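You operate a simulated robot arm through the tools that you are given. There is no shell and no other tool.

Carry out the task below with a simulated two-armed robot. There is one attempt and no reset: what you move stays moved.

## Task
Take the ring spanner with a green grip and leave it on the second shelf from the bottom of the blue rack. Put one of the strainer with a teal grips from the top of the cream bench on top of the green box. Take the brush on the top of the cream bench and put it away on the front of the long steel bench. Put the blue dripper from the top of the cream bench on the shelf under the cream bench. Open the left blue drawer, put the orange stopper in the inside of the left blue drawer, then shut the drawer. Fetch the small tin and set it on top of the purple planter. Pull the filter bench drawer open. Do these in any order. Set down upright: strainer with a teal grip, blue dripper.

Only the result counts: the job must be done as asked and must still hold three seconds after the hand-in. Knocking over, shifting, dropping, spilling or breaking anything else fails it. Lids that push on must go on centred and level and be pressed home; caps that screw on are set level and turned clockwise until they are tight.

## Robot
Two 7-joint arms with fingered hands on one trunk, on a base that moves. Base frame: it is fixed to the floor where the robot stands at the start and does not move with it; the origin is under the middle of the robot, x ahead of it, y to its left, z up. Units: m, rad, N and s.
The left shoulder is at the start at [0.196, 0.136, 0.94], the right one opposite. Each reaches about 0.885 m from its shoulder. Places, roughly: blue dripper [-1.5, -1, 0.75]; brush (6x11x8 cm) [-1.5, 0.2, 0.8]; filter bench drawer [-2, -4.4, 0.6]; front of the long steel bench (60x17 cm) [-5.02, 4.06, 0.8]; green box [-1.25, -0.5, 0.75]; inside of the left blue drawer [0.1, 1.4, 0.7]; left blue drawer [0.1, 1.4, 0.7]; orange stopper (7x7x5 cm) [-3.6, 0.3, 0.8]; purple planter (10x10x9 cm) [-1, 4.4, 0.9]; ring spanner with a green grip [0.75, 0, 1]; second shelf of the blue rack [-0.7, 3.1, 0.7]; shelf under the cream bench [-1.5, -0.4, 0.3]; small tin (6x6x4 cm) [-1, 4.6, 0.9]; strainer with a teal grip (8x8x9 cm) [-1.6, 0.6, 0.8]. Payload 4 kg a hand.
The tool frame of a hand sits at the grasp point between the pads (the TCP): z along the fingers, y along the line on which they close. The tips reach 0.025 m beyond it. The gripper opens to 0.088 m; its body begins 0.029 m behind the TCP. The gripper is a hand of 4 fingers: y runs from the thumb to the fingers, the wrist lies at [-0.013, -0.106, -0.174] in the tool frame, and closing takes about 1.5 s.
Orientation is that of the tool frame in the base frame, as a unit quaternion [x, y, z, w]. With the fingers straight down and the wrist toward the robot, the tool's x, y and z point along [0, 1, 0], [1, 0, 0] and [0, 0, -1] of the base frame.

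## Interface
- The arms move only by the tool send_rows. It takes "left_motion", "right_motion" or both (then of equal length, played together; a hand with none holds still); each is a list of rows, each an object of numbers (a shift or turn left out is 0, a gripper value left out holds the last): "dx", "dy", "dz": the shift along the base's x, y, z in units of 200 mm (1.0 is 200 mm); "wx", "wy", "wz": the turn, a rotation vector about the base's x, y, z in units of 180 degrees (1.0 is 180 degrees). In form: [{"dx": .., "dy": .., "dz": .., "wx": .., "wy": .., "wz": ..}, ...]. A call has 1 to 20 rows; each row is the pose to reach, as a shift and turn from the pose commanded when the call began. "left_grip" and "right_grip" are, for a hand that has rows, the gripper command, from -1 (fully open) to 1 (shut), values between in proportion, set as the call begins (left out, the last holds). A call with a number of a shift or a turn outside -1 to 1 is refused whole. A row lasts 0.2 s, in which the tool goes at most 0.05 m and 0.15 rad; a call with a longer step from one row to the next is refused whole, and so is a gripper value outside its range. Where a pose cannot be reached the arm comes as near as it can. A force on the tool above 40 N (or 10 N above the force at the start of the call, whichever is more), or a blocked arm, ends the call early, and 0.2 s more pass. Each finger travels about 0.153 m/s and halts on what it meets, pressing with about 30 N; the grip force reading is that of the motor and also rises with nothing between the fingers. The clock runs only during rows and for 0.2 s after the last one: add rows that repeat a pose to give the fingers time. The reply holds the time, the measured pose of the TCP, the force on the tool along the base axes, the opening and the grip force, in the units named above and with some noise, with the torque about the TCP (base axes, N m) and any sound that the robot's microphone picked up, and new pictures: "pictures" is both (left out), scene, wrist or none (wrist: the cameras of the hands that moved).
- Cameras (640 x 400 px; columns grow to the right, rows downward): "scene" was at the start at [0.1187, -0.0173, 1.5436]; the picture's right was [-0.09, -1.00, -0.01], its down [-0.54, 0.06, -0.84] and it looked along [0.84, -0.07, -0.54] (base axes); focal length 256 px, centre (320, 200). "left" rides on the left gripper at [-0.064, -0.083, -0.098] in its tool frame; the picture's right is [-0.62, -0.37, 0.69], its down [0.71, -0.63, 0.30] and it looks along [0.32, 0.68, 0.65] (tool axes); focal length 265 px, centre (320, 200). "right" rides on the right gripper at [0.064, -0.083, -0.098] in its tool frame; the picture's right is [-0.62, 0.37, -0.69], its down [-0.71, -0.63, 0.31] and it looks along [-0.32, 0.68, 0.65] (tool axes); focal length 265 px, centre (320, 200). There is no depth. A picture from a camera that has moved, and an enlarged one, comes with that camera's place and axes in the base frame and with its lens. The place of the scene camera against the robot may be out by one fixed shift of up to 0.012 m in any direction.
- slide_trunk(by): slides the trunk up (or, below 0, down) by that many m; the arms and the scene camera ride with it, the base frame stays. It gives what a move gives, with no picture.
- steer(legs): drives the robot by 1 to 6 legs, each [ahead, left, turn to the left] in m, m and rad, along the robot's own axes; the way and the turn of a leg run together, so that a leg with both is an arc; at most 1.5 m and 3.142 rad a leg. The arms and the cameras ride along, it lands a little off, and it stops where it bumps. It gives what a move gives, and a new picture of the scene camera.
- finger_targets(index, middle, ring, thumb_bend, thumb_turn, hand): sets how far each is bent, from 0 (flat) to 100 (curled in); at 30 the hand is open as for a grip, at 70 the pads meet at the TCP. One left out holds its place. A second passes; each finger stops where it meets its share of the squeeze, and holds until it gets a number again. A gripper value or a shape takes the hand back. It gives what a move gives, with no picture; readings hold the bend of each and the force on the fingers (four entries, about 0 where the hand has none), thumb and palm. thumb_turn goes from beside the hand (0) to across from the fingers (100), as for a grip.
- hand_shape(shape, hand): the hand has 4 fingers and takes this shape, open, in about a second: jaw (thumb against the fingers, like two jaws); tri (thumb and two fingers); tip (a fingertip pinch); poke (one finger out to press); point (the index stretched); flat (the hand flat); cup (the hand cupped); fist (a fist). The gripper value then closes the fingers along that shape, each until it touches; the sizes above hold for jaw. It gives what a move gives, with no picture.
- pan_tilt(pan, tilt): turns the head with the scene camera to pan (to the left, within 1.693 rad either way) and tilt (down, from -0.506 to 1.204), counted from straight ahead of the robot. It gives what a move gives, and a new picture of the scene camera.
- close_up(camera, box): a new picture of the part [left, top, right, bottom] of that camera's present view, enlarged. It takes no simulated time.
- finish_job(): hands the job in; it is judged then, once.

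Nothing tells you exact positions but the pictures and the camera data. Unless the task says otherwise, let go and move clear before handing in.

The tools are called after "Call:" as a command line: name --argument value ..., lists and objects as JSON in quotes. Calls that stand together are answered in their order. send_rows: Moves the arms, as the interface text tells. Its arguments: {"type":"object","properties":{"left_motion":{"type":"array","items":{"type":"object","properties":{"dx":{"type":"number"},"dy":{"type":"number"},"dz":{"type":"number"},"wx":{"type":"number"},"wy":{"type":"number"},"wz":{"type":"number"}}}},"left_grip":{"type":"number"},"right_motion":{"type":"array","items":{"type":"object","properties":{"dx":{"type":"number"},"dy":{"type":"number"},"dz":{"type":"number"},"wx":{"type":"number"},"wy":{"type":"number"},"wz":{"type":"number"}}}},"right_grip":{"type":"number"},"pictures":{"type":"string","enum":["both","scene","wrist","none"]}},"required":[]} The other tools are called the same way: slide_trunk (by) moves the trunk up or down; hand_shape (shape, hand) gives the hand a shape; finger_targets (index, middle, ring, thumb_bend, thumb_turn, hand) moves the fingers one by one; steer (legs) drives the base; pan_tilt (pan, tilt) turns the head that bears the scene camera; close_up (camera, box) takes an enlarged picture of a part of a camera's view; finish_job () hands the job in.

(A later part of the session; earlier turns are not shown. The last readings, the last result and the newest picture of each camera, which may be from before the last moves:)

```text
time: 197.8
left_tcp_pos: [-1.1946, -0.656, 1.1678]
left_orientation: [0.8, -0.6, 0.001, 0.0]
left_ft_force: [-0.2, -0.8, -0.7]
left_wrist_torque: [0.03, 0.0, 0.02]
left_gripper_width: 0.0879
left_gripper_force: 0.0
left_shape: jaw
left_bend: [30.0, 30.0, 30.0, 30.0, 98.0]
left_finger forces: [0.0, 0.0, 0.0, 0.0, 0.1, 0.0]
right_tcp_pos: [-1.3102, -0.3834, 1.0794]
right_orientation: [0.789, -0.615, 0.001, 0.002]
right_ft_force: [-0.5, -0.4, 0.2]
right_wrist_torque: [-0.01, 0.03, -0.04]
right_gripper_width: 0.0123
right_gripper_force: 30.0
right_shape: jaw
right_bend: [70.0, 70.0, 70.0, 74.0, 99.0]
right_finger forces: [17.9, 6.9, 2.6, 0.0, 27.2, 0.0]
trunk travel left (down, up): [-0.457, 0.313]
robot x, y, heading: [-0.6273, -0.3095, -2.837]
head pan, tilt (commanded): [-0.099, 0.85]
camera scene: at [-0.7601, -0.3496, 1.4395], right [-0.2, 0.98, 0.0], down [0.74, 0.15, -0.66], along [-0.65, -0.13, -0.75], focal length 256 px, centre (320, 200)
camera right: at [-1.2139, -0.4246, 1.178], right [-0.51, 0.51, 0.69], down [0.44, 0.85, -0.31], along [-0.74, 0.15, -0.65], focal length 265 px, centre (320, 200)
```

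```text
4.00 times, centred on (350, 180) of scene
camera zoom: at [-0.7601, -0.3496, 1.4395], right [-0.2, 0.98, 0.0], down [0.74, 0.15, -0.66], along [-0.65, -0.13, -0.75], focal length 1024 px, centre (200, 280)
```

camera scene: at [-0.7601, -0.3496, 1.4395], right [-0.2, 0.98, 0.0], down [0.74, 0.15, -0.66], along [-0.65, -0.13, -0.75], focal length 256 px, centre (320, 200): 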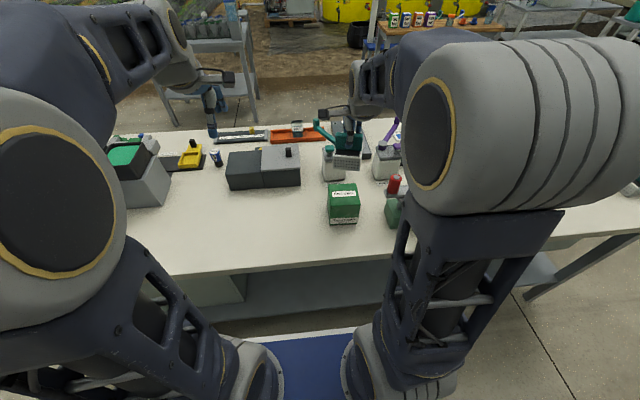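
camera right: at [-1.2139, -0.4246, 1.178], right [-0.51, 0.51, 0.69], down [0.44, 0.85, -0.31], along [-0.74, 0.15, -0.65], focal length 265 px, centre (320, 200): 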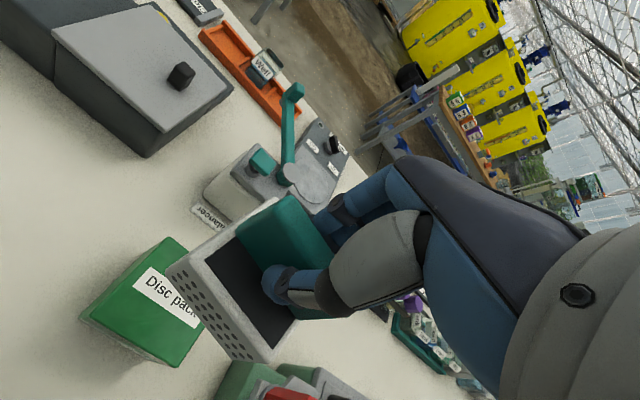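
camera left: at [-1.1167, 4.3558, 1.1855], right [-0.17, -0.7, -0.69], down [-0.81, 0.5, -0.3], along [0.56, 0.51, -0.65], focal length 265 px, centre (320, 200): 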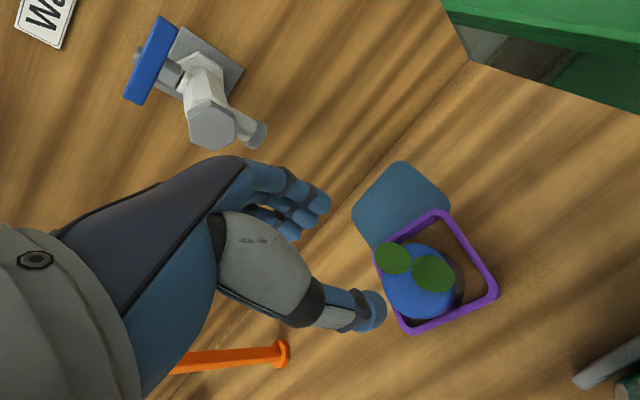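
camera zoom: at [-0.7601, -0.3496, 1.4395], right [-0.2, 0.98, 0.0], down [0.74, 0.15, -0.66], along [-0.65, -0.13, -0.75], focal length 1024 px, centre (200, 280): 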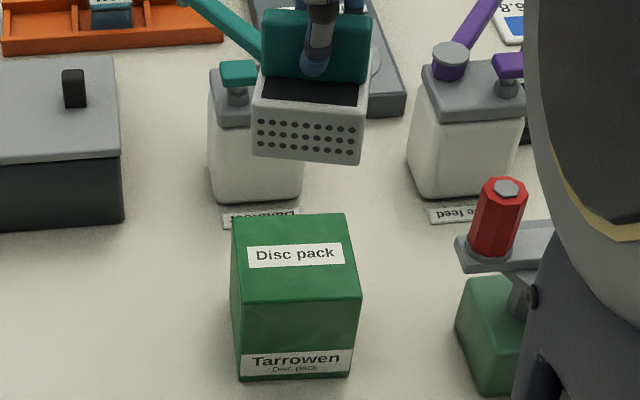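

Call:
send_rows --right_motion '[{"dx": 0.02, "dy": 0.01, "dz": -0.12}, {"dx": 0.04, "dy": 0.015, "dz": -0.24}, {"dx": 0.04, "dy": 0.015, "dz": -0.36}, {"dx": 0.04, "dy": 0.015, "dz": -0.46}, {"dx": 0.04, "dy": 0.015, "dz": -0.46}]' --pictures "wrist"

Call:
close_up --camera "scene" --box '[310, 140, 390, 230]'

Call:
close_up --camera "right" --box '[100, 180, 340, 380]'

```text
time: 199.1
left_tcp_pos: [-1.195, -0.6551, 1.1674]
left_orientation: [0.8, -0.6, -0.001, 0.0]
left_ft_force: [0.4, 0.4, 0.4]
left_wrist_torque: [0.0, 0.04, -0.01]
left_gripper_width: 0.088
left_gripper_force: 0.2
left_shape: jaw
left_bend: [30.0, 30.0, 30.0, 30.0, 98.0]
left_finger forces: [0.0, 0.0, 0.0, 0.0, 0.1, 0.1]
right_tcp_pos: [-1.3036, -0.3796, 0.9886]
right_orientation: [0.789, -0.615, 0.002, 0.002]
right_ft_force: [0.3, -0.5, -0.5]
right_wrist_torque: [0.01, 0.06, 0.01]
right_gripper_width: 0.0121
right_gripper_force: 29.9
right_shape: jaw
right_bend: [70.0, 70.0, 70.0, 74.0, 99.0]
right_finger forces: [18.0, 6.7, 2.6, 0.1, 27.2, 0.0]
trunk travel left (down, up): [-0.457, 0.313]
robot x, y, heading: [-0.6312, -0.3098, -2.841]
head pan, tilt (commanded): [-0.099, 0.85]
camera right: at [-1.2071, -0.4204, 1.087], right [-0.51, 0.51, 0.69], down [0.44, 0.85, -0.31], along [-0.74, 0.15, -0.65], focal length 265 px, centre (320, 200)
```

right: 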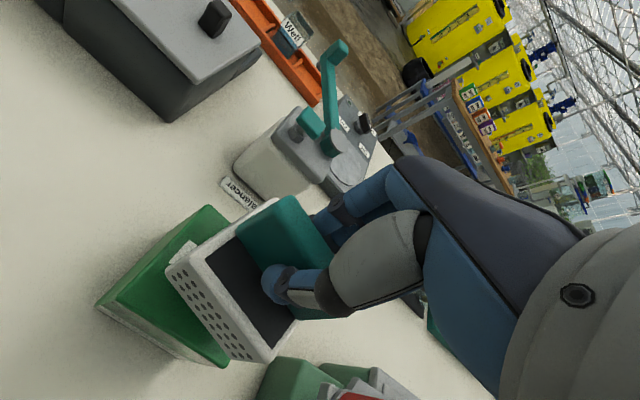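

```text
4.44 times, centred on (350, 185) of scene
camera zoom: at [-0.7601, -0.3496, 1.4395], right [-0.2, 0.98, 0.0], down [0.74, 0.15, -0.66], along [-0.65, -0.13, -0.75], focal length 1138 px, centre (187, 267)
```

zoom: 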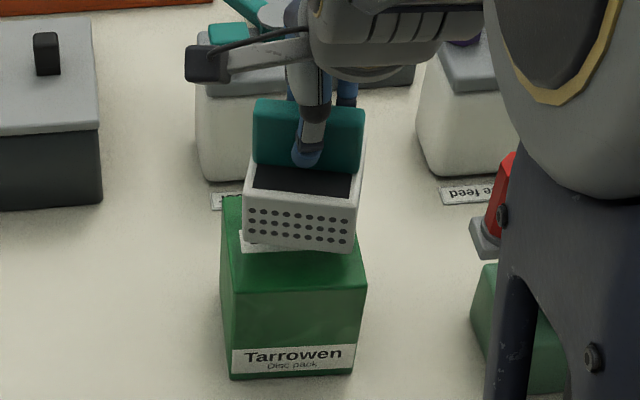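

```text
2.00 times, centred on (220, 280) of right
camera zoom: at [-1.2071, -0.4204, 1.087], right [-0.51, 0.51, 0.69], down [0.44, 0.85, -0.31], along [-0.74, 0.15, -0.65], focal length 531 px, centre (520, 40)
```

zoom: 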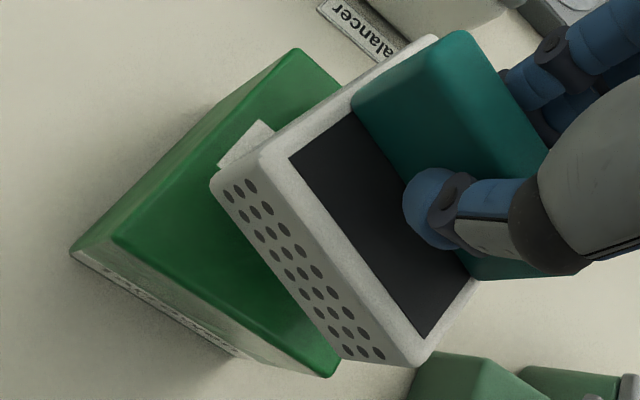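

The basket is already within ~5 mm of the box centre; it's just yawed ~0.2 rad. I'll rotate slightly to align and lower.

Call:
send_rows --right_motion '[{"dx": 0.003, "dy": -0.01, "wz": 0.015}, {"dx": 0.005, "dy": -0.02, "dz": -0.02, "wz": 0.03}, {"dx": 0.007, "dy": -0.022, "dz": -0.05, "wz": 0.04}, {"dx": 0.007, "dy": -0.022, "dz": -0.08, "wz": 0.045}, {"dx": 0.007, "dy": -0.022, "dz": -0.1, "wz": 0.045}]' --pictures "none"

Call:
close_up --camera "scene" --box '[310, 140, 390, 230]'

```text
time: 200.2
left_tcp_pos: [-1.195, -0.6547, 1.1684]
left_orientation: [0.8, -0.6, 0.001, 0.0]
left_ft_force: [-0.3, 0.6, 0.1]
left_wrist_torque: [0.02, 0.03, 0.0]
left_gripper_width: 0.088
left_gripper_force: 0.1
left_shape: jaw
left_bend: [30.0, 30.0, 30.0, 30.0, 98.0]
left_finger forces: [0.0, 0.1, 0.0, 0.0, 0.0, 0.0]
right_tcp_pos: [-1.3024, -0.3825, 0.9685]
right_orientation: [0.83, -0.558, 0.002, 0.001]
right_ft_force: [-0.1, -1.2, -0.6]
right_wrist_torque: [0.01, 0.0, -0.01]
right_gripper_width: 0.0119
right_gripper_force: 30.0
right_shape: jaw
right_bend: [70.0, 70.0, 70.0, 74.0, 99.0]
right_finger forces: [17.9, 6.7, 2.4, 0.0, 27.2, 0.0]
trunk travel left (down, up): [-0.457, 0.313]
robot x, y, heading: [-0.6266, -0.307, -2.841]
head pan, tilt (commanded): [-0.099, 0.85]
```

```text
4.44 times, centred on (350, 185) of scene
camera zoom: at [-0.7601, -0.3496, 1.4395], right [-0.2, 0.98, 0.0], down [0.74, 0.15, -0.66], along [-0.65, -0.13, -0.75], focal length 1138 px, centre (187, 267)
```

zoom: 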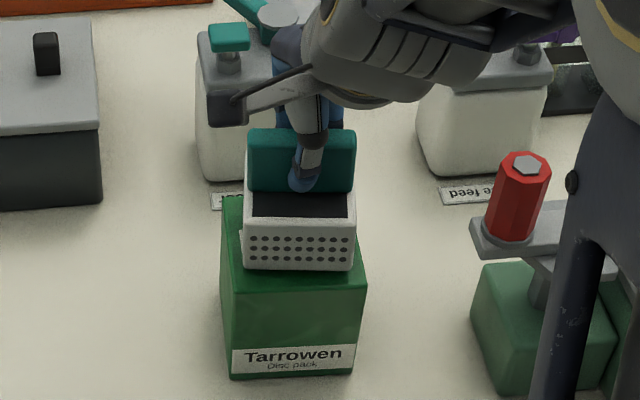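

Nicely aligned. Lowering slowly to contact.

Call:
send_rows --right_motion '[{"dz": -0.015}, {"dz": -0.03}, {"dz": -0.045}, {"dz": -0.06}, {"dz": -0.075}]' --pictures "none"

Call:
close_up --camera "scene" --box '[310, 140, 390, 230]'

```text
time: 201.4
left_tcp_pos: [-1.1944, -0.6554, 1.1687]
left_orientation: [0.799, -0.602, 0.0, 0.001]
left_ft_force: [1.0, -1.0, -0.1]
left_wrist_torque: [-0.02, -0.03, -0.01]
left_gripper_width: 0.0881
left_gripper_force: 0.1
left_shape: jaw
left_bend: [30.0, 30.0, 30.0, 30.0, 98.0]
left_finger forces: [0.0, 0.1, 0.1, 0.1, 0.0, 0.0]
right_tcp_pos: [-1.3059, -0.3838, 0.9619]
right_orientation: [0.829, -0.559, -0.005, 0.008]
right_ft_force: [7.8, 1.3, 22.2]
right_wrist_torque: [0.07, -0.45, 0.04]
right_gripper_width: 0.0144
right_gripper_force: 30.0
right_shape: jaw
right_bend: [70.0, 70.0, 70.0, 74.0, 99.0]
right_finger forces: [18.0, 6.8, 2.2, 0.0, 34.3, 0.1]
trunk travel left (down, up): [-0.457, 0.313]
robot x, y, heading: [-0.6289, -0.3078, -2.836]
head pan, tilt (commanded): [-0.099, 0.85]
stopped in row 5 (right hand): the force on the tool passed its limit at 43 N (the readings are from after the stop); the commanded pose is now the measured one
```

```text
4.44 times, centred on (350, 185) of scene
camera zoom: at [-0.7592, -0.3495, 1.4396], right [-0.2, 0.98, 0.0], down [0.74, 0.15, -0.66], along [-0.65, -0.13, -0.75], focal length 1138 px, centre (187, 267)
```

zoom: 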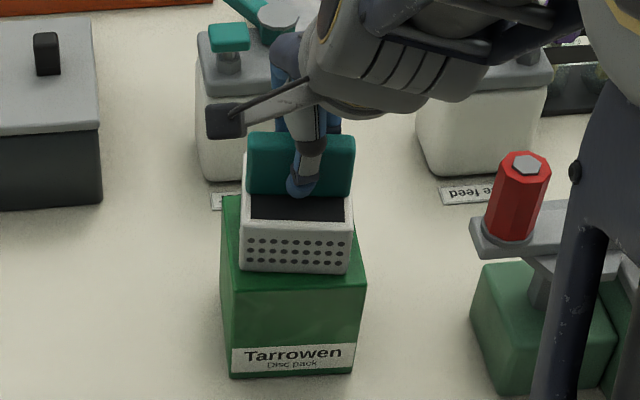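

Contact on the box top. I'll relieve a little and open the hand part-way.

Call:
send_rows --right_motion '[{"dz": 0.012}, {"dz": 0.012}, {"dz": 0.012}]' --pictures "none"

Call:
send_rows --right_motion '[{"dz": 0.0}, {"dz": 0.0}, {"dz": 0.0}, {"dz": 0.0}, {"dz": 0.0}, {"dz": 0.0}]' --right_grip -0.45 --pictures "wrist"

Call:
close_up --camera "scene" --box '[310, 140, 390, 230]'

```text
time: 202.2
left_tcp_pos: [-1.1942, -0.6548, 1.1686]
left_orientation: [0.8, -0.6, -0.001, 0.001]
left_ft_force: [-0.3, -0.1, -0.8]
left_wrist_torque: [0.05, 0.02, 0.02]
left_gripper_width: 0.0878
left_gripper_force: 0.1
left_shape: jaw
left_bend: [30.0, 30.0, 30.0, 30.0, 98.0]
left_finger forces: [0.1, 0.1, 0.0, 0.0, 0.1, 0.1]
right_tcp_pos: [-1.3037, -0.3829, 0.9608]
right_orientation: [0.829, -0.559, -0.003, 0.006]
right_ft_force: [1.9, -1.2, 17.7]
right_wrist_torque: [0.0, -0.26, 0.03]
right_gripper_width: 0.0146
right_gripper_force: 29.5
right_shape: jaw
right_bend: [70.0, 70.0, 70.0, 74.0, 98.0]
right_finger forces: [19.7, 7.7, 2.4, 0.0, 31.5, 0.1]
trunk travel left (down, up): [-0.457, 0.313]
robot x, y, heading: [-0.6285, -0.3086, -2.838]
head pan, tilt (commanded): [-0.099, 0.85]
```

```text
time: 203.6
left_tcp_pos: [-1.1953, -0.6546, 1.1691]
left_orientation: [0.8, -0.6, 0.0, 0.0]
left_ft_force: [0.3, 0.9, 0.1]
left_wrist_torque: [0.02, 0.0, 0.01]
left_gripper_width: 0.0878
left_gripper_force: 0.0
left_shape: jaw
left_bend: [30.0, 30.0, 30.0, 30.0, 98.0]
left_finger forces: [0.0, 0.1, 0.0, 0.0, 0.0, 0.1]
right_tcp_pos: [-1.304, -0.3848, 0.9605]
right_orientation: [0.829, -0.559, -0.002, 0.006]
right_ft_force: [0.4, -1.8, 0.0]
right_wrist_torque: [0.0, 0.02, 0.03]
right_gripper_width: 0.0637
right_gripper_force: 0.0
right_shape: jaw
right_bend: [27.0, 36.0, 33.0, 56.0, 99.0]
right_finger forces: [0.1, 0.0, 0.0, 0.0, 0.0, 0.1]
trunk travel left (down, up): [-0.457, 0.313]
robot x, y, heading: [-0.631, -0.3067, -2.841]
head pan, tilt (commanded): [-0.099, 0.85]
camera right: at [-1.2017, -0.4107, 1.0575], right [-0.57, 0.44, 0.7], down [0.31, 0.9, -0.31], along [-0.76, 0.04, -0.65], focal length 265 px, centre (320, 200)
```

right: 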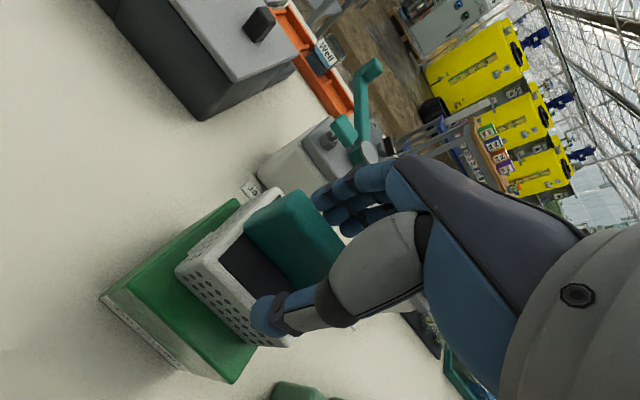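

```text
4.44 times, centred on (350, 185) of scene
camera zoom: at [-0.7601, -0.3496, 1.4395], right [-0.2, 0.98, 0.0], down [0.74, 0.15, -0.66], along [-0.65, -0.13, -0.75], focal length 1138 px, centre (187, 267)
```

zoom: 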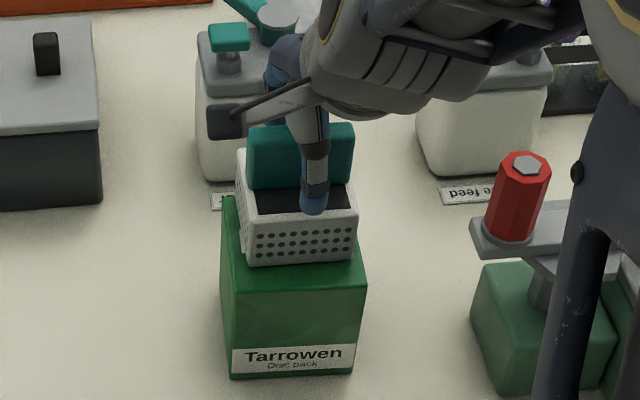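

Released; the strainer stands on the box. Raising the hand straight up.

Call:
send_rows --right_motion '[{"dz": 0.05}, {"dz": 0.15}, {"dz": 0.3}, {"dz": 0.5}, {"dz": 0.7}, {"dz": 0.9}, {"dz": 1.0}, {"dz": 1.0}]' --pictures "wrist"

Call:
close_up --camera "scene" --box '[310, 140, 390, 230]'

Call:
close_up --camera "right" --box '[100, 180, 340, 380]'

```text
time: 205.4
left_tcp_pos: [-1.1953, -0.6548, 1.1678]
left_orientation: [0.799, -0.601, 0.0, 0.0]
left_ft_force: [0.8, 0.0, 0.8]
left_wrist_torque: [0.05, -0.02, 0.02]
left_gripper_width: 0.0878
left_gripper_force: 0.1
left_shape: jaw
left_bend: [30.0, 30.0, 30.0, 30.0, 98.0]
left_finger forces: [0.1, 0.1, 0.0, 0.0, 0.0, 0.1]
right_tcp_pos: [-1.3046, -0.3857, 1.1611]
right_orientation: [0.83, -0.558, -0.003, 0.007]
right_ft_force: [0.2, 0.6, 0.7]
right_wrist_torque: [-0.02, -0.03, -0.01]
right_gripper_width: 0.0637
right_gripper_force: 0.0
right_shape: jaw
right_bend: [27.0, 36.0, 33.0, 56.0, 99.0]
right_finger forces: [0.1, 0.1, 0.0, 0.0, 0.0, 0.1]
trunk travel left (down, up): [-0.457, 0.313]
robot x, y, heading: [-0.6258, -0.3079, -2.838]
head pan, tilt (commanded): [-0.099, 0.85]
camera right: at [-1.2007, -0.412, 1.2579], right [-0.57, 0.44, 0.7], down [0.31, 0.9, -0.31], along [-0.76, 0.04, -0.65], focal length 265 px, centre (320, 200)
```

right: 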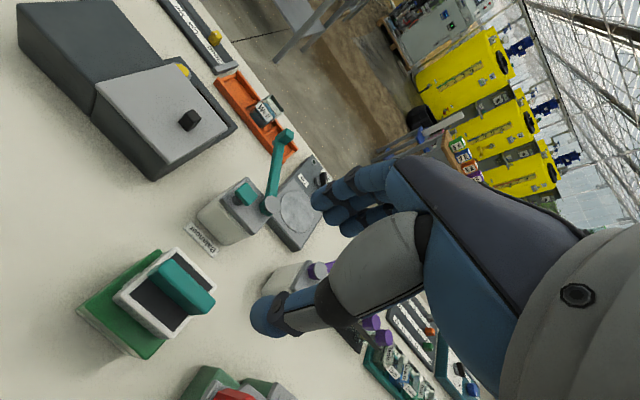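

```text
4.44 times, centred on (350, 185) of scene
camera zoom: at [-0.7601, -0.3496, 1.4395], right [-0.2, 0.98, 0.0], down [0.74, 0.15, -0.66], along [-0.65, -0.13, -0.75], focal length 1138 px, centre (187, 267)
```

zoom: 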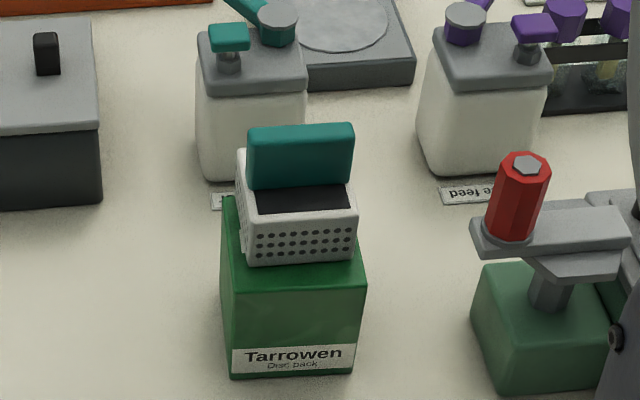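

```text
2.00 times, centred on (220, 280) of right
camera zoom: at [-1.2007, -0.412, 1.2579], right [-0.57, 0.44, 0.7], down [0.31, 0.9, -0.31], along [-0.76, 0.04, -0.65], focal length 531 px, centre (520, 40)
```

zoom: 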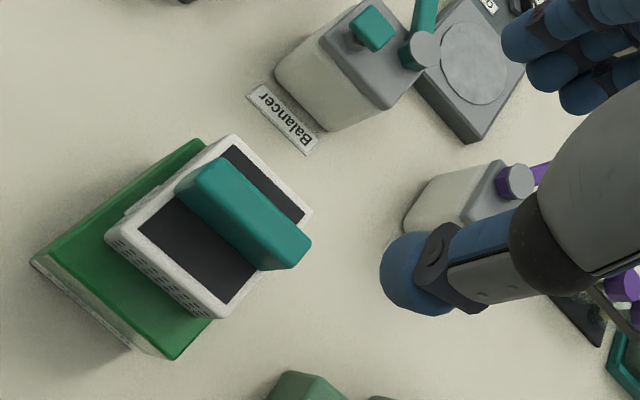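

The strainer stands on the green box. Next the blue dripper: back off a little and strafe left to find it.

Call:
steer --legs '[[-0.2, 0, 0], [0, 0.5, 0]]'

Call:
pan_tilt --pan 0.0 --tilt 0.7

```text
time: 209.6
left_tcp_pos: [-0.8536, -1.0662, 1.1672]
left_orientation: [0.799, -0.602, 0.0, 0.0]
left_ft_force: [0.6, -0.7, -0.8]
left_wrist_torque: [-0.03, 0.0, 0.0]
left_gripper_width: 0.0877
left_gripper_force: 0.0
left_shape: jaw
left_bend: [30.0, 30.0, 30.0, 30.0, 98.0]
left_finger forces: [0.0, 0.1, 0.0, 0.0, 0.0, 0.1]
right_tcp_pos: [-0.9635, -0.7934, 1.1613]
right_orientation: [0.829, -0.559, -0.003, 0.005]
right_ft_force: [0.4, 0.5, 0.3]
right_wrist_torque: [0.0, 0.04, -0.03]
right_gripper_width: 0.064
right_gripper_force: 0.0
right_shape: jaw
right_bend: [27.0, 36.0, 33.0, 56.0, 99.0]
right_finger forces: [0.0, 0.0, 0.0, 0.0, 0.0, 0.1]
trunk travel left (down, up): [-0.457, 0.313]
robot x, y, heading: [-0.2884, -0.7186, -2.84]
head pan, tilt (commanded): [-0.099, 0.85]
camera scene: at [-0.4193, -0.7603, 1.4395], right [-0.2, 0.98, 0.0], down [0.74, 0.15, -0.66], along [-0.65, -0.13, -0.75], focal length 256 px, centre (320, 200)
```

scene: 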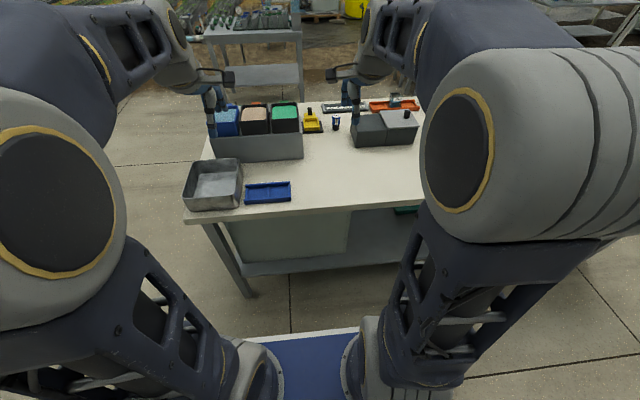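

```text
time: 210.2
left_tcp_pos: [-0.8542, -1.0653, 1.1676]
left_orientation: [0.799, -0.601, 0.0, -0.001]
left_ft_force: [0.3, 0.0, -0.4]
left_wrist_torque: [-0.02, -0.01, -0.02]
left_gripper_width: 0.0879
left_gripper_force: 0.0
left_shape: jaw
left_bend: [30.0, 30.0, 30.0, 30.0, 98.0]
left_finger forces: [0.0, 0.0, 0.1, 0.0, 0.0, 0.0]
right_tcp_pos: [-0.9634, -0.7954, 1.1614]
right_orientation: [0.829, -0.559, -0.004, 0.006]
right_ft_force: [-0.6, -0.2, -0.5]
right_wrist_torque: [0.01, -0.02, -0.02]
right_gripper_width: 0.0639
right_gripper_force: 0.0
right_shape: jaw
right_bend: [27.0, 36.0, 33.0, 56.0, 99.0]
right_finger forces: [0.1, 0.0, 0.1, 0.0, 0.0, 0.0]
trunk travel left (down, up): [-0.457, 0.313]
robot x, y, heading: [-0.2858, -0.7245, -2.838]
head pan, tilt (commanded): [0.0, 0.7]
camera scene: at [-0.4238, -0.7698, 1.4517], right [-0.3, 0.95, 0.0], down [0.62, 0.19, -0.76], along [-0.73, -0.23, -0.64], focal length 256 px, centre (320, 200)
```

scene: 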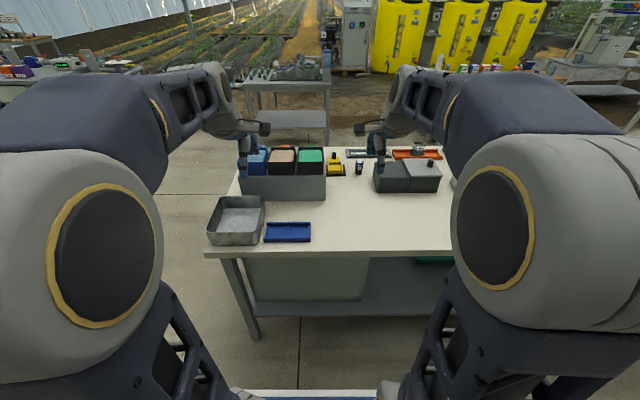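

Call:
close_up --camera "scene" --box '[200, 135, 360, 255]'

Call:
close_up --camera "scene" --box '[220, 140, 340, 200]'

```text
3.33 times, centred on (280, 195) of scene
camera zoom: at [-0.4238, -0.7698, 1.4517], right [-0.3, 0.95, 0.0], down [0.62, 0.19, -0.76], along [-0.73, -0.23, -0.64], focal length 854 px, centre (453, 217)
```

zoom: 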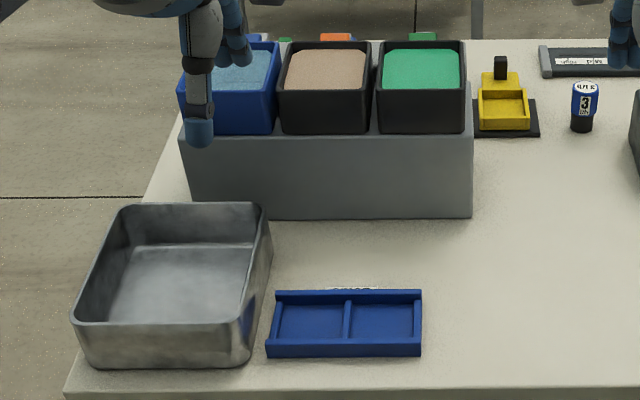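

```text
5.33 times, centred on (280, 170) of scene
camera zoom: at [-0.4238, -0.7698, 1.4517], right [-0.3, 0.95, 0.0], down [0.62, 0.19, -0.76], along [-0.73, -0.23, -0.64], focal length 1366 px, centre (533, 360)
```

zoom: 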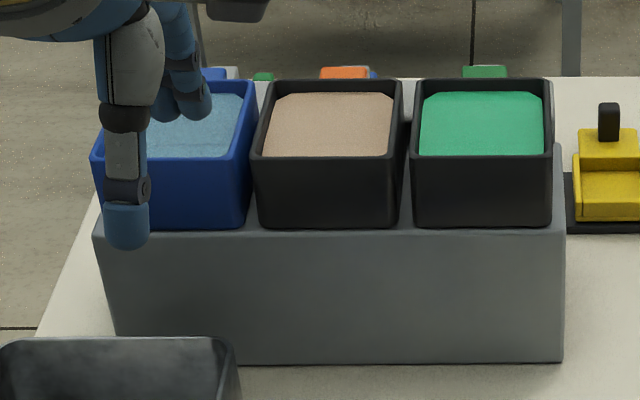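

There are small coloured items behind the grey bin block at the back of the bench – probably the drippers. I'll raise the trunk for a better view over it.

Call:
slide_trunk --by 0.3

Call:
pan_tilt --pan 0.0 --tilt 0.75

Call:
close_up --camera "scene" --box '[200, 140, 400, 260]'

```text
time: 213.2
left_tcp_pos: [-0.8543, -1.0658, 1.4676]
left_orientation: [0.799, -0.601, -0.001, 0.0]
left_ft_force: [0.1, 0.7, -0.2]
left_wrist_torque: [0.01, 0.02, 0.0]
left_gripper_width: 0.088
left_gripper_force: 0.0
left_shape: jaw
left_bend: [30.0, 30.0, 30.0, 30.0, 98.0]
left_finger forces: [0.0, 0.1, 0.0, 0.0, 0.0, 0.0]
right_tcp_pos: [-0.9634, -0.7956, 1.4596]
right_orientation: [0.83, -0.558, -0.003, 0.006]
right_ft_force: [0.5, -0.6, -0.5]
right_wrist_torque: [0.01, -0.02, -0.01]
right_gripper_width: 0.0637
right_gripper_force: 0.2
right_shape: jaw
right_bend: [27.0, 36.0, 33.0, 56.0, 99.0]
right_finger forces: [0.1, 0.0, 0.0, 0.0, 0.0, 0.0]
trunk travel left (down, up): [-0.757, 0.013]
robot x, y, heading: [-0.2903, -0.7212, -2.844]
head pan, tilt (commanded): [0.0, 0.7]
```

```text
time: 213.9
left_tcp_pos: [-0.8547, -1.0647, 1.4679]
left_orientation: [0.799, -0.601, 0.0, 0.0]
left_ft_force: [0.0, -0.2, -0.3]
left_wrist_torque: [-0.03, 0.03, 0.03]
left_gripper_width: 0.088
left_gripper_force: 0.1
left_shape: jaw
left_bend: [30.0, 30.0, 30.0, 30.0, 98.0]
left_finger forces: [0.1, 0.0, 0.1, 0.0, 0.0, 0.1]
right_tcp_pos: [-0.9632, -0.7945, 1.46]
right_orientation: [0.829, -0.559, -0.003, 0.005]
right_ft_force: [0.3, 0.3, -0.3]
right_wrist_torque: [0.0, 0.01, -0.02]
right_gripper_width: 0.0636
right_gripper_force: 0.1
right_shape: jaw
right_bend: [27.0, 36.0, 33.0, 56.0, 99.0]
right_finger forces: [0.0, 0.0, 0.0, 0.0, 0.0, 0.0]
trunk travel left (down, up): [-0.757, 0.013]
robot x, y, heading: [-0.2913, -0.7226, -2.836]
head pan, tilt (commanded): [0.0, 0.75]
camera scene: at [-0.4219, -0.7692, 1.7475], right [-0.3, 0.95, 0.0], down [0.65, 0.2, -0.73], along [-0.7, -0.22, -0.68], focal length 256 px, centre (320, 200)
```

scene: 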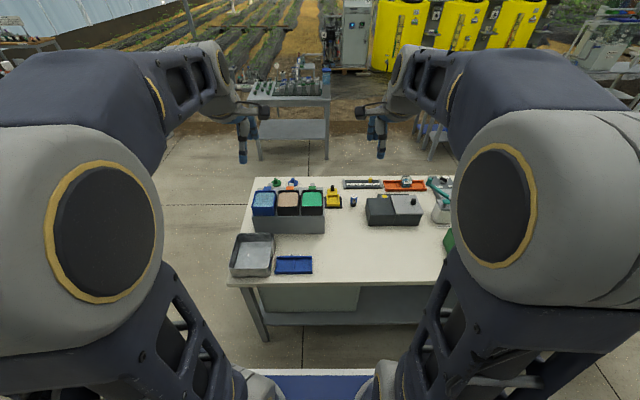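

```text
3.20 times, centred on (300, 200) of scene
camera zoom: at [-0.4219, -0.7692, 1.7475], right [-0.3, 0.95, 0.0], down [0.65, 0.2, -0.73], along [-0.7, -0.22, -0.68], focal length 820 px, centre (384, 200)
```

zoom: 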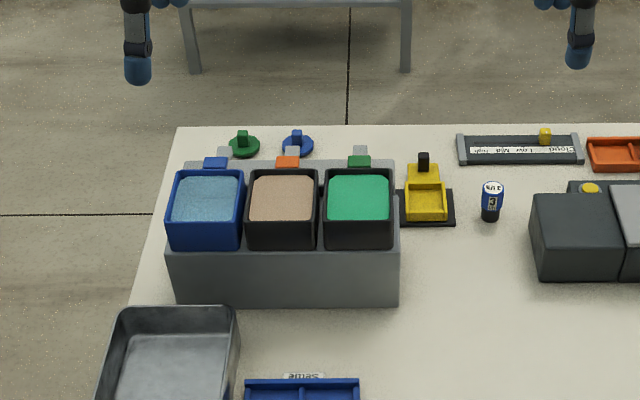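

Behind the block there are disc-shaped stoppers; the small blue cylinder marked "3" at about [-1.45, -0.9] looks like the blue dripper. Zooming in on it.

Call:
close_up --camera "scene" --box '[310, 175, 390, 225]'

Call:
close_up --camera "scene" --box '[250, 165, 330, 215]'

```text
8.00 times, centred on (350, 200) of scene
camera zoom: at [-0.4219, -0.7692, 1.7475], right [-0.3, 0.95, 0.0], down [0.65, 0.2, -0.73], along [-0.7, -0.22, -0.68], focal length 2049 px, centre (80, 200)
```

zoom: 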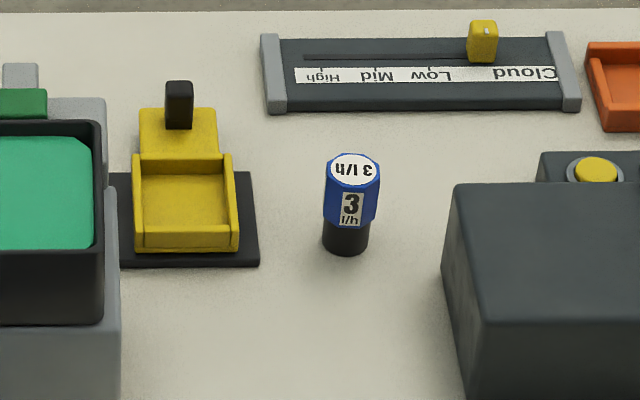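

```text
8.00 times, centred on (290, 190) of scene
camera zoom: at [-0.4219, -0.7692, 1.7475], right [-0.3, 0.95, 0.0], down [0.65, 0.2, -0.73], along [-0.7, -0.22, -0.68], focal length 2049 px, centre (560, 280)
```

zoom: 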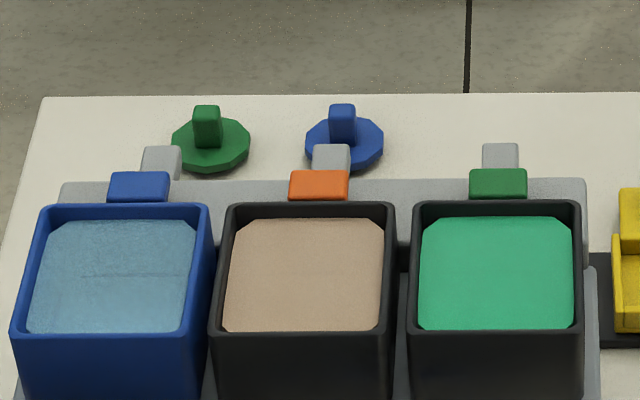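

That is the blue dripper: a "3 l/h" blue-capped cylinder, ~3.7 cm wide and ~7 cm tall at [-1.445, -0.9]. I'll lower the trunk and drive closer.

Call:
slide_trunk --by -0.28

Call:
steer --legs '[[0.36, 0, 0]]'

Call:
pan_tilt --pan -0.1 --tilt 0.85

Call:
close_up --camera "scene" --box '[290, 110, 410, 190]'

```text
time: 216.7
left_tcp_pos: [-0.8549, -1.065, 1.1882]
left_orientation: [0.799, -0.601, 0.0, 0.0]
left_ft_force: [-0.5, 0.4, 0.6]
left_wrist_torque: [0.01, -0.03, 0.05]
left_gripper_width: 0.0879
left_gripper_force: 0.0
left_shape: jaw
left_bend: [30.0, 30.0, 30.0, 30.0, 98.0]
left_finger forces: [0.1, 0.0, 0.0, 0.1, 0.0, 0.0]
right_tcp_pos: [-0.9631, -0.7951, 1.1801]
right_orientation: [0.83, -0.558, -0.002, 0.005]
right_ft_force: [0.6, -0.2, 0.4]
right_wrist_torque: [0.01, 0.0, 0.03]
right_gripper_width: 0.0634
right_gripper_force: 0.1
right_shape: jaw
right_bend: [27.0, 36.0, 33.0, 56.0, 99.0]
right_finger forces: [0.0, 0.0, 0.0, 0.0, 0.0, 0.1]
trunk travel left (down, up): [-0.477, 0.293]
robot x, y, heading: [-0.2888, -0.7222, -2.837]
head pan, tilt (commanded): [0.0, 0.75]
```

```text
time: 219.0
left_tcp_pos: [-1.1937, -1.1719, 1.1893]
left_orientation: [0.799, -0.601, -0.001, 0.0]
left_ft_force: [-0.3, 0.4, -0.2]
left_wrist_torque: [0.01, 0.02, 0.02]
left_gripper_width: 0.0879
left_gripper_force: 0.0
left_shape: jaw
left_bend: [30.0, 30.0, 30.0, 30.0, 98.0]
left_finger forces: [0.0, 0.0, 0.1, 0.0, 0.0, 0.0]
right_tcp_pos: [-1.3031, -0.9011, 1.1807]
right_orientation: [0.83, -0.558, -0.003, 0.005]
right_ft_force: [0.5, 0.5, 0.9]
right_wrist_torque: [-0.02, 0.01, 0.01]
right_gripper_width: 0.0636
right_gripper_force: 0.1
right_shape: jaw
right_bend: [27.0, 36.0, 33.0, 56.0, 99.0]
right_finger forces: [0.0, 0.0, 0.1, 0.0, 0.0, 0.0]
trunk travel left (down, up): [-0.477, 0.293]
robot x, y, heading: [-0.6266, -0.829, -2.838]
head pan, tilt (commanded): [0.0, 0.75]
camera scene: at [-0.7616, -0.8757, 1.4675], right [-0.3, 0.95, 0.0], down [0.65, 0.2, -0.73], along [-0.7, -0.22, -0.68], focal length 256 px, centre (320, 200)
```

scene: 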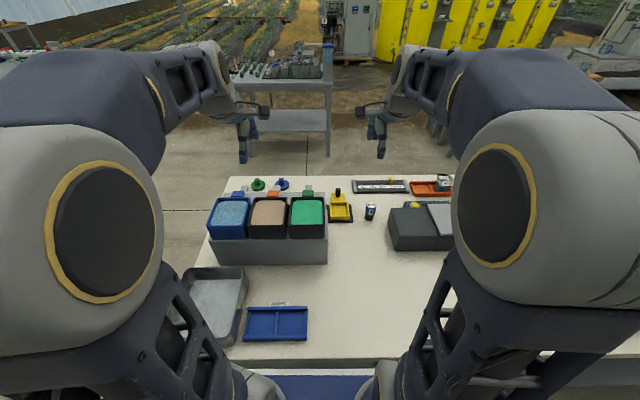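

```text
time: 219.7
left_tcp_pos: [-1.1938, -1.1726, 1.1889]
left_orientation: [0.799, -0.601, 0.0, 0.001]
left_ft_force: [-0.3, 0.5, -0.9]
left_wrist_torque: [0.02, -0.01, -0.01]
left_gripper_width: 0.0882
left_gripper_force: 0.0
left_shape: jaw
left_bend: [30.0, 30.0, 30.0, 30.0, 98.0]
left_finger forces: [0.0, 0.0, 0.1, 0.0, 0.0, 0.0]
right_tcp_pos: [-1.303, -0.9021, 1.1801]
right_orientation: [0.83, -0.558, -0.003, 0.006]
right_ft_force: [0.9, 0.7, 0.0]
right_wrist_torque: [-0.03, -0.01, -0.03]
right_gripper_width: 0.0634
right_gripper_force: 0.1
right_shape: jaw
right_bend: [27.0, 36.0, 33.0, 56.0, 99.0]
right_finger forces: [0.0, 0.0, 0.0, 0.0, 0.0, 0.1]
trunk travel left (down, up): [-0.477, 0.293]
robot x, y, heading: [-0.6263, -0.8245, -2.839]
head pan, tilt (commanded): [-0.099, 0.85]
camera scene: at [-0.759, -0.8668, 1.4595], right [-0.2, 0.98, 0.0], down [0.74, 0.15, -0.66], along [-0.65, -0.13, -0.75], focal length 256 px, centre (320, 200)
```

scene: 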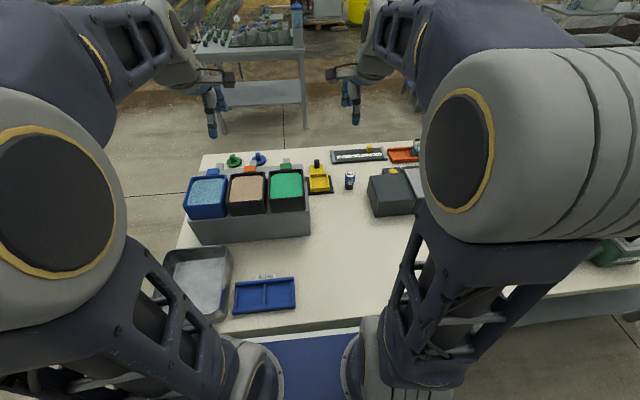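

```text
5.00 times, centred on (350, 150) of scene
camera zoom: at [-0.759, -0.8668, 1.4595], right [-0.2, 0.98, 0.0], down [0.74, 0.15, -0.66], along [-0.65, -0.13, -0.75], focal length 1281 px, centre (170, 450)
```

zoom: 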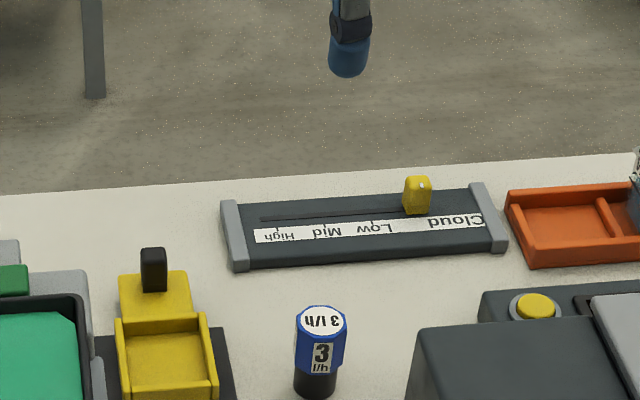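

Dripper at ≈[-1.445, -0.894]. Moving the right hand above it.

Call:
send_rows --right_motion '[{"dx": -0.1, "dy": 0.005, "dz": -0.1, "wz": -0.004}, {"dx": -0.2, "dy": 0.01, "dz": -0.2, "wz": -0.008}, {"dx": -0.3, "dy": 0.015, "dz": -0.32, "wz": -0.012}, {"dx": -0.4, "dy": 0.02, "dz": -0.45, "wz": -0.016}, {"dx": -0.5, "dy": 0.025, "dz": -0.58, "wz": -0.02}, {"dx": -0.6, "dy": 0.03, "dz": -0.72, "wz": -0.024}, {"dx": -0.7, "dy": 0.035, "dz": -0.82, "wz": -0.027}, {"dx": -0.72, "dy": 0.035, "dz": -0.9, "wz": -0.027}, {"dx": -0.72, "dy": 0.035, "dz": -0.9, "wz": -0.027}]' --right_grip -0.6

Call:
close_up --camera "right" --box '[60, 150, 380, 400]'

```text
time: 221.7
left_tcp_pos: [-1.194, -1.1721, 1.1891]
left_orientation: [0.799, -0.601, 0.0, 0.001]
left_ft_force: [-0.8, 0.5, -0.4]
left_wrist_torque: [0.01, 0.02, 0.01]
left_gripper_width: 0.0877
left_gripper_force: 0.1
left_shape: jaw
left_bend: [30.0, 30.0, 30.0, 30.0, 98.0]
left_finger forces: [0.0, 0.1, 0.0, 0.0, 0.2, 0.1]
right_tcp_pos: [-1.4474, -0.8947, 1.0026]
right_orientation: [0.805, -0.593, -0.004, 0.006]
right_ft_force: [0.6, 0.0, 0.5]
right_wrist_torque: [0.02, 0.0, -0.01]
right_gripper_width: 0.0702
right_gripper_force: 0.0
right_shape: jaw
right_bend: [27.0, 34.0, 32.0, 49.0, 99.0]
right_finger forces: [0.0, 0.0, 0.0, 0.1, 0.0, 0.1]
trunk travel left (down, up): [-0.477, 0.293]
robot x, y, heading: [-0.6284, -0.8275, -2.839]
head pan, tilt (commanded): [-0.099, 0.85]
camera scene: at [-0.759, -0.8667, 1.4595], right [-0.2, 0.98, 0.0], down [0.74, 0.15, -0.66], along [-0.65, -0.13, -0.75], focal length 256 px, centre (320, 200)
camera right: at [-1.3459, -0.9305, 1.0984], right [-0.53, 0.49, 0.7], down [0.39, 0.87, -0.31], along [-0.76, 0.1, -0.64], focal length 265 px, centre (320, 200)
```

scene: 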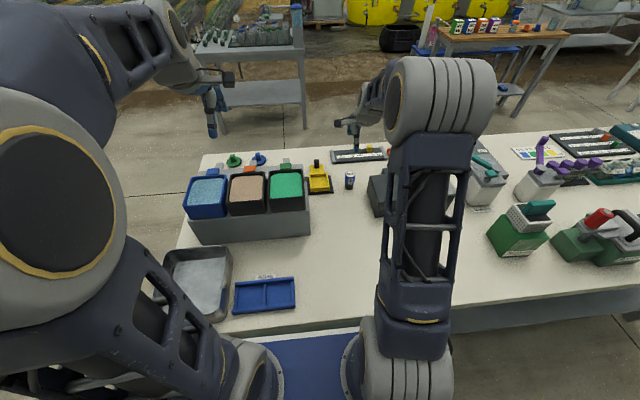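
right: 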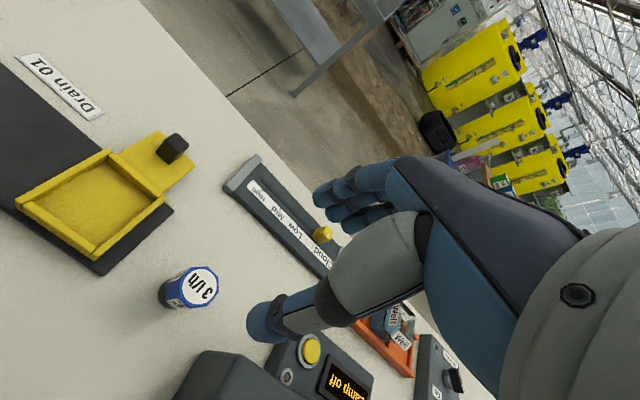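

```text
1.60 times, centred on (220, 275) of right
camera zoom: at [-1.3459, -0.9305, 1.0984], right [-0.53, 0.49, 0.7], down [0.39, 0.87, -0.31], along [-0.76, 0.1, -0.64], focal length 425 px, centre (480, 80)
```

zoom: 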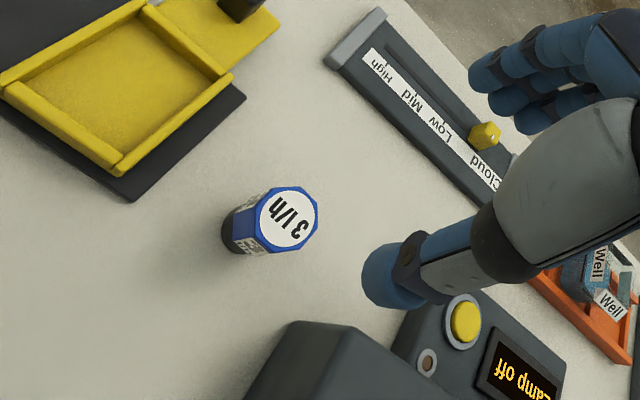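

Call:
send_rows --right_motion '[{"dx": 0.01, "dy": 0.01, "dz": -0.12}, {"dx": 0.0175, "dy": 0.0175, "dz": -0.24}, {"dx": 0.0175, "dy": 0.0175, "dz": -0.36}, {"dx": 0.0175, "dy": 0.0175, "dz": -0.48}, {"dx": 0.0175, "dy": 0.0175, "dz": -0.48}]'

Call:
close_up --camera "right" --box '[160, 180, 400, 380]'

Call:
close_up --camera "scene" --box '[310, 120, 430, 220]'

```text
time: 222.9
left_tcp_pos: [-1.1933, -1.1722, 1.1882]
left_orientation: [0.799, -0.601, 0.0, -0.001]
left_ft_force: [0.6, 0.3, 0.0]
left_wrist_torque: [0.03, 0.04, -0.01]
left_gripper_width: 0.088
left_gripper_force: 0.0
left_shape: jaw
left_bend: [30.0, 30.0, 30.0, 30.0, 98.0]
left_finger forces: [0.1, 0.1, 0.0, 0.0, 0.0, 0.1]
right_tcp_pos: [-1.4442, -0.8914, 0.9046]
right_orientation: [0.805, -0.593, -0.002, 0.005]
right_ft_force: [0.7, -0.9, 0.0]
right_wrist_torque: [0.0, -0.02, 0.0]
right_gripper_width: 0.0703
right_gripper_force: 0.0
right_shape: jaw
right_bend: [27.0, 34.0, 32.0, 49.0, 99.0]
right_finger forces: [0.0, 0.1, 0.1, 0.1, 0.1, 0.0]
trunk travel left (down, up): [-0.477, 0.293]
robot x, y, heading: [-0.6288, -0.8252, -2.839]
head pan, tilt (commanded): [-0.099, 0.85]
camera scene: at [-0.759, -0.8667, 1.4595], right [-0.2, 0.98, 0.0], down [0.74, 0.15, -0.66], along [-0.65, -0.13, -0.75], focal length 256 px, centre (320, 200)
camera right: at [-1.3424, -0.9272, 1.001], right [-0.53, 0.49, 0.7], down [0.39, 0.87, -0.31], along [-0.76, 0.1, -0.65], focal length 265 px, centre (320, 200)
```

scene: 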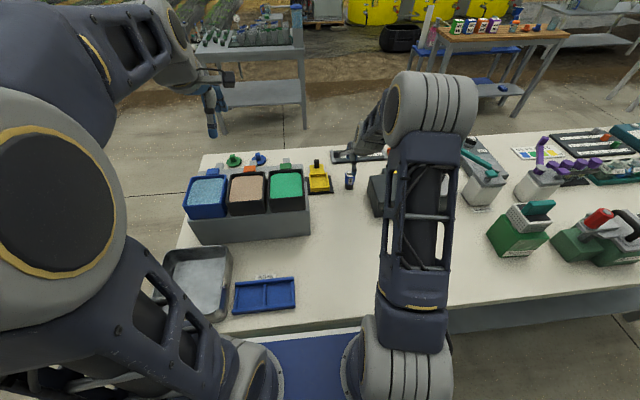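
right: 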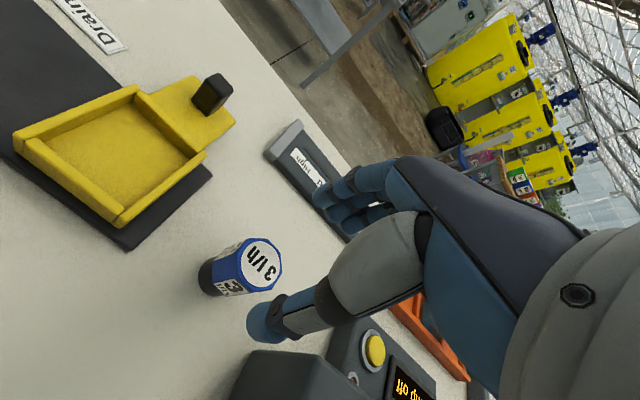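

```text
2.00 times, centred on (280, 280) of right
camera zoom: at [-1.3424, -0.9272, 1.001], right [-0.53, 0.49, 0.7], down [0.39, 0.87, -0.31], along [-0.76, 0.1, -0.65], focal length 531 px, centre (400, 40)
```

zoom: 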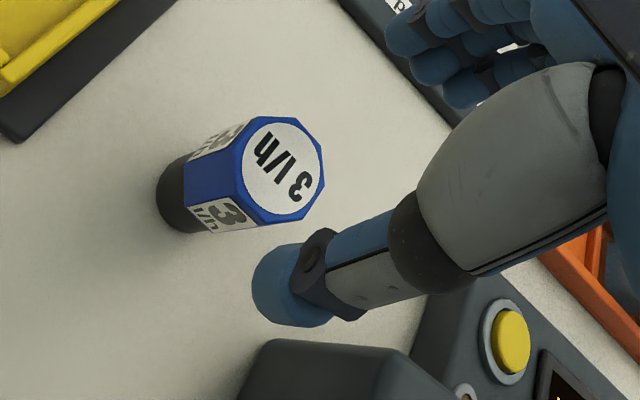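

```text
4.00 times, centred on (370, 170) of scene
camera zoom: at [-0.759, -0.8667, 1.4595], right [-0.2, 0.98, 0.0], down [0.74, 0.15, -0.66], along [-0.65, -0.13, -0.75], focal length 1024 px, centre (120, 320)
```

zoom: 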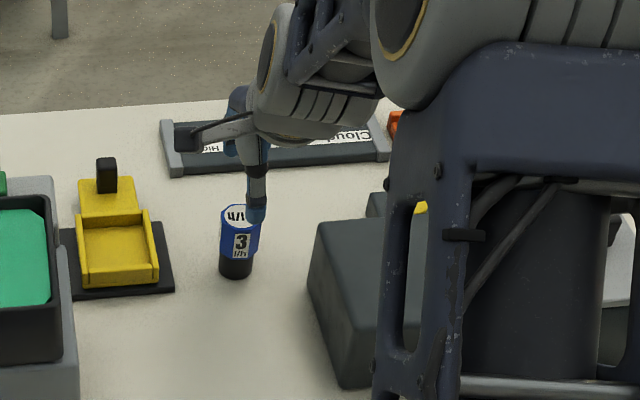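

Call:
send_rows --right_motion '[{"dx": -0.005, "dy": 0.01, "dz": -0.1}, {"dx": -0.008, "dy": 0.012, "dz": -0.2}, {"dx": -0.008, "dy": 0.012, "dz": -0.3}, {"dx": -0.008, "dy": 0.012, "dz": -0.365}, {"dx": -0.008, "dy": 0.012, "dz": -0.365}]' --pictures "wrist"

```text
time: 224.1
left_tcp_pos: [-1.1935, -1.1727, 1.1881]
left_orientation: [0.799, -0.601, -0.001, 0.0]
left_ft_force: [0.2, 0.0, -0.8]
left_wrist_torque: [0.01, 0.01, -0.03]
left_gripper_width: 0.0881
left_gripper_force: 0.0
left_shape: jaw
left_bend: [30.0, 30.0, 30.0, 30.0, 98.0]
left_finger forces: [0.0, 0.0, 0.0, 0.0, 0.0, 0.1]
right_tcp_pos: [-1.4441, -0.8871, 0.8313]
right_orientation: [0.806, -0.592, -0.004, 0.007]
right_ft_force: [0.0, 0.0, 0.3]
right_wrist_torque: [0.02, -0.02, -0.03]
right_gripper_width: 0.0703
right_gripper_force: 0.0
right_shape: jaw
right_bend: [27.0, 34.0, 32.0, 49.0, 99.0]
right_finger forces: [0.1, 0.0, 0.0, 0.0, 0.1, 0.0]
trunk travel left (down, up): [-0.477, 0.293]
robot x, y, heading: [-0.6284, -0.8285, -2.84]
head pan, tilt (commanded): [-0.099, 0.85]
camera right: at [-1.3444, -0.9231, 0.9281], right [-0.53, 0.49, 0.7], down [0.39, 0.87, -0.31], along [-0.76, 0.1, -0.65], focal length 265 px, centre (320, 200)
```

right: 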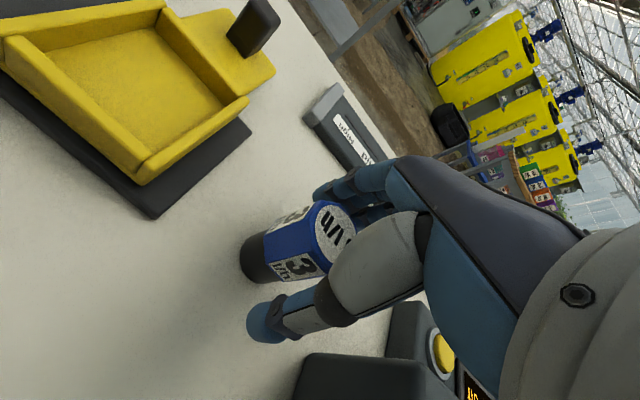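

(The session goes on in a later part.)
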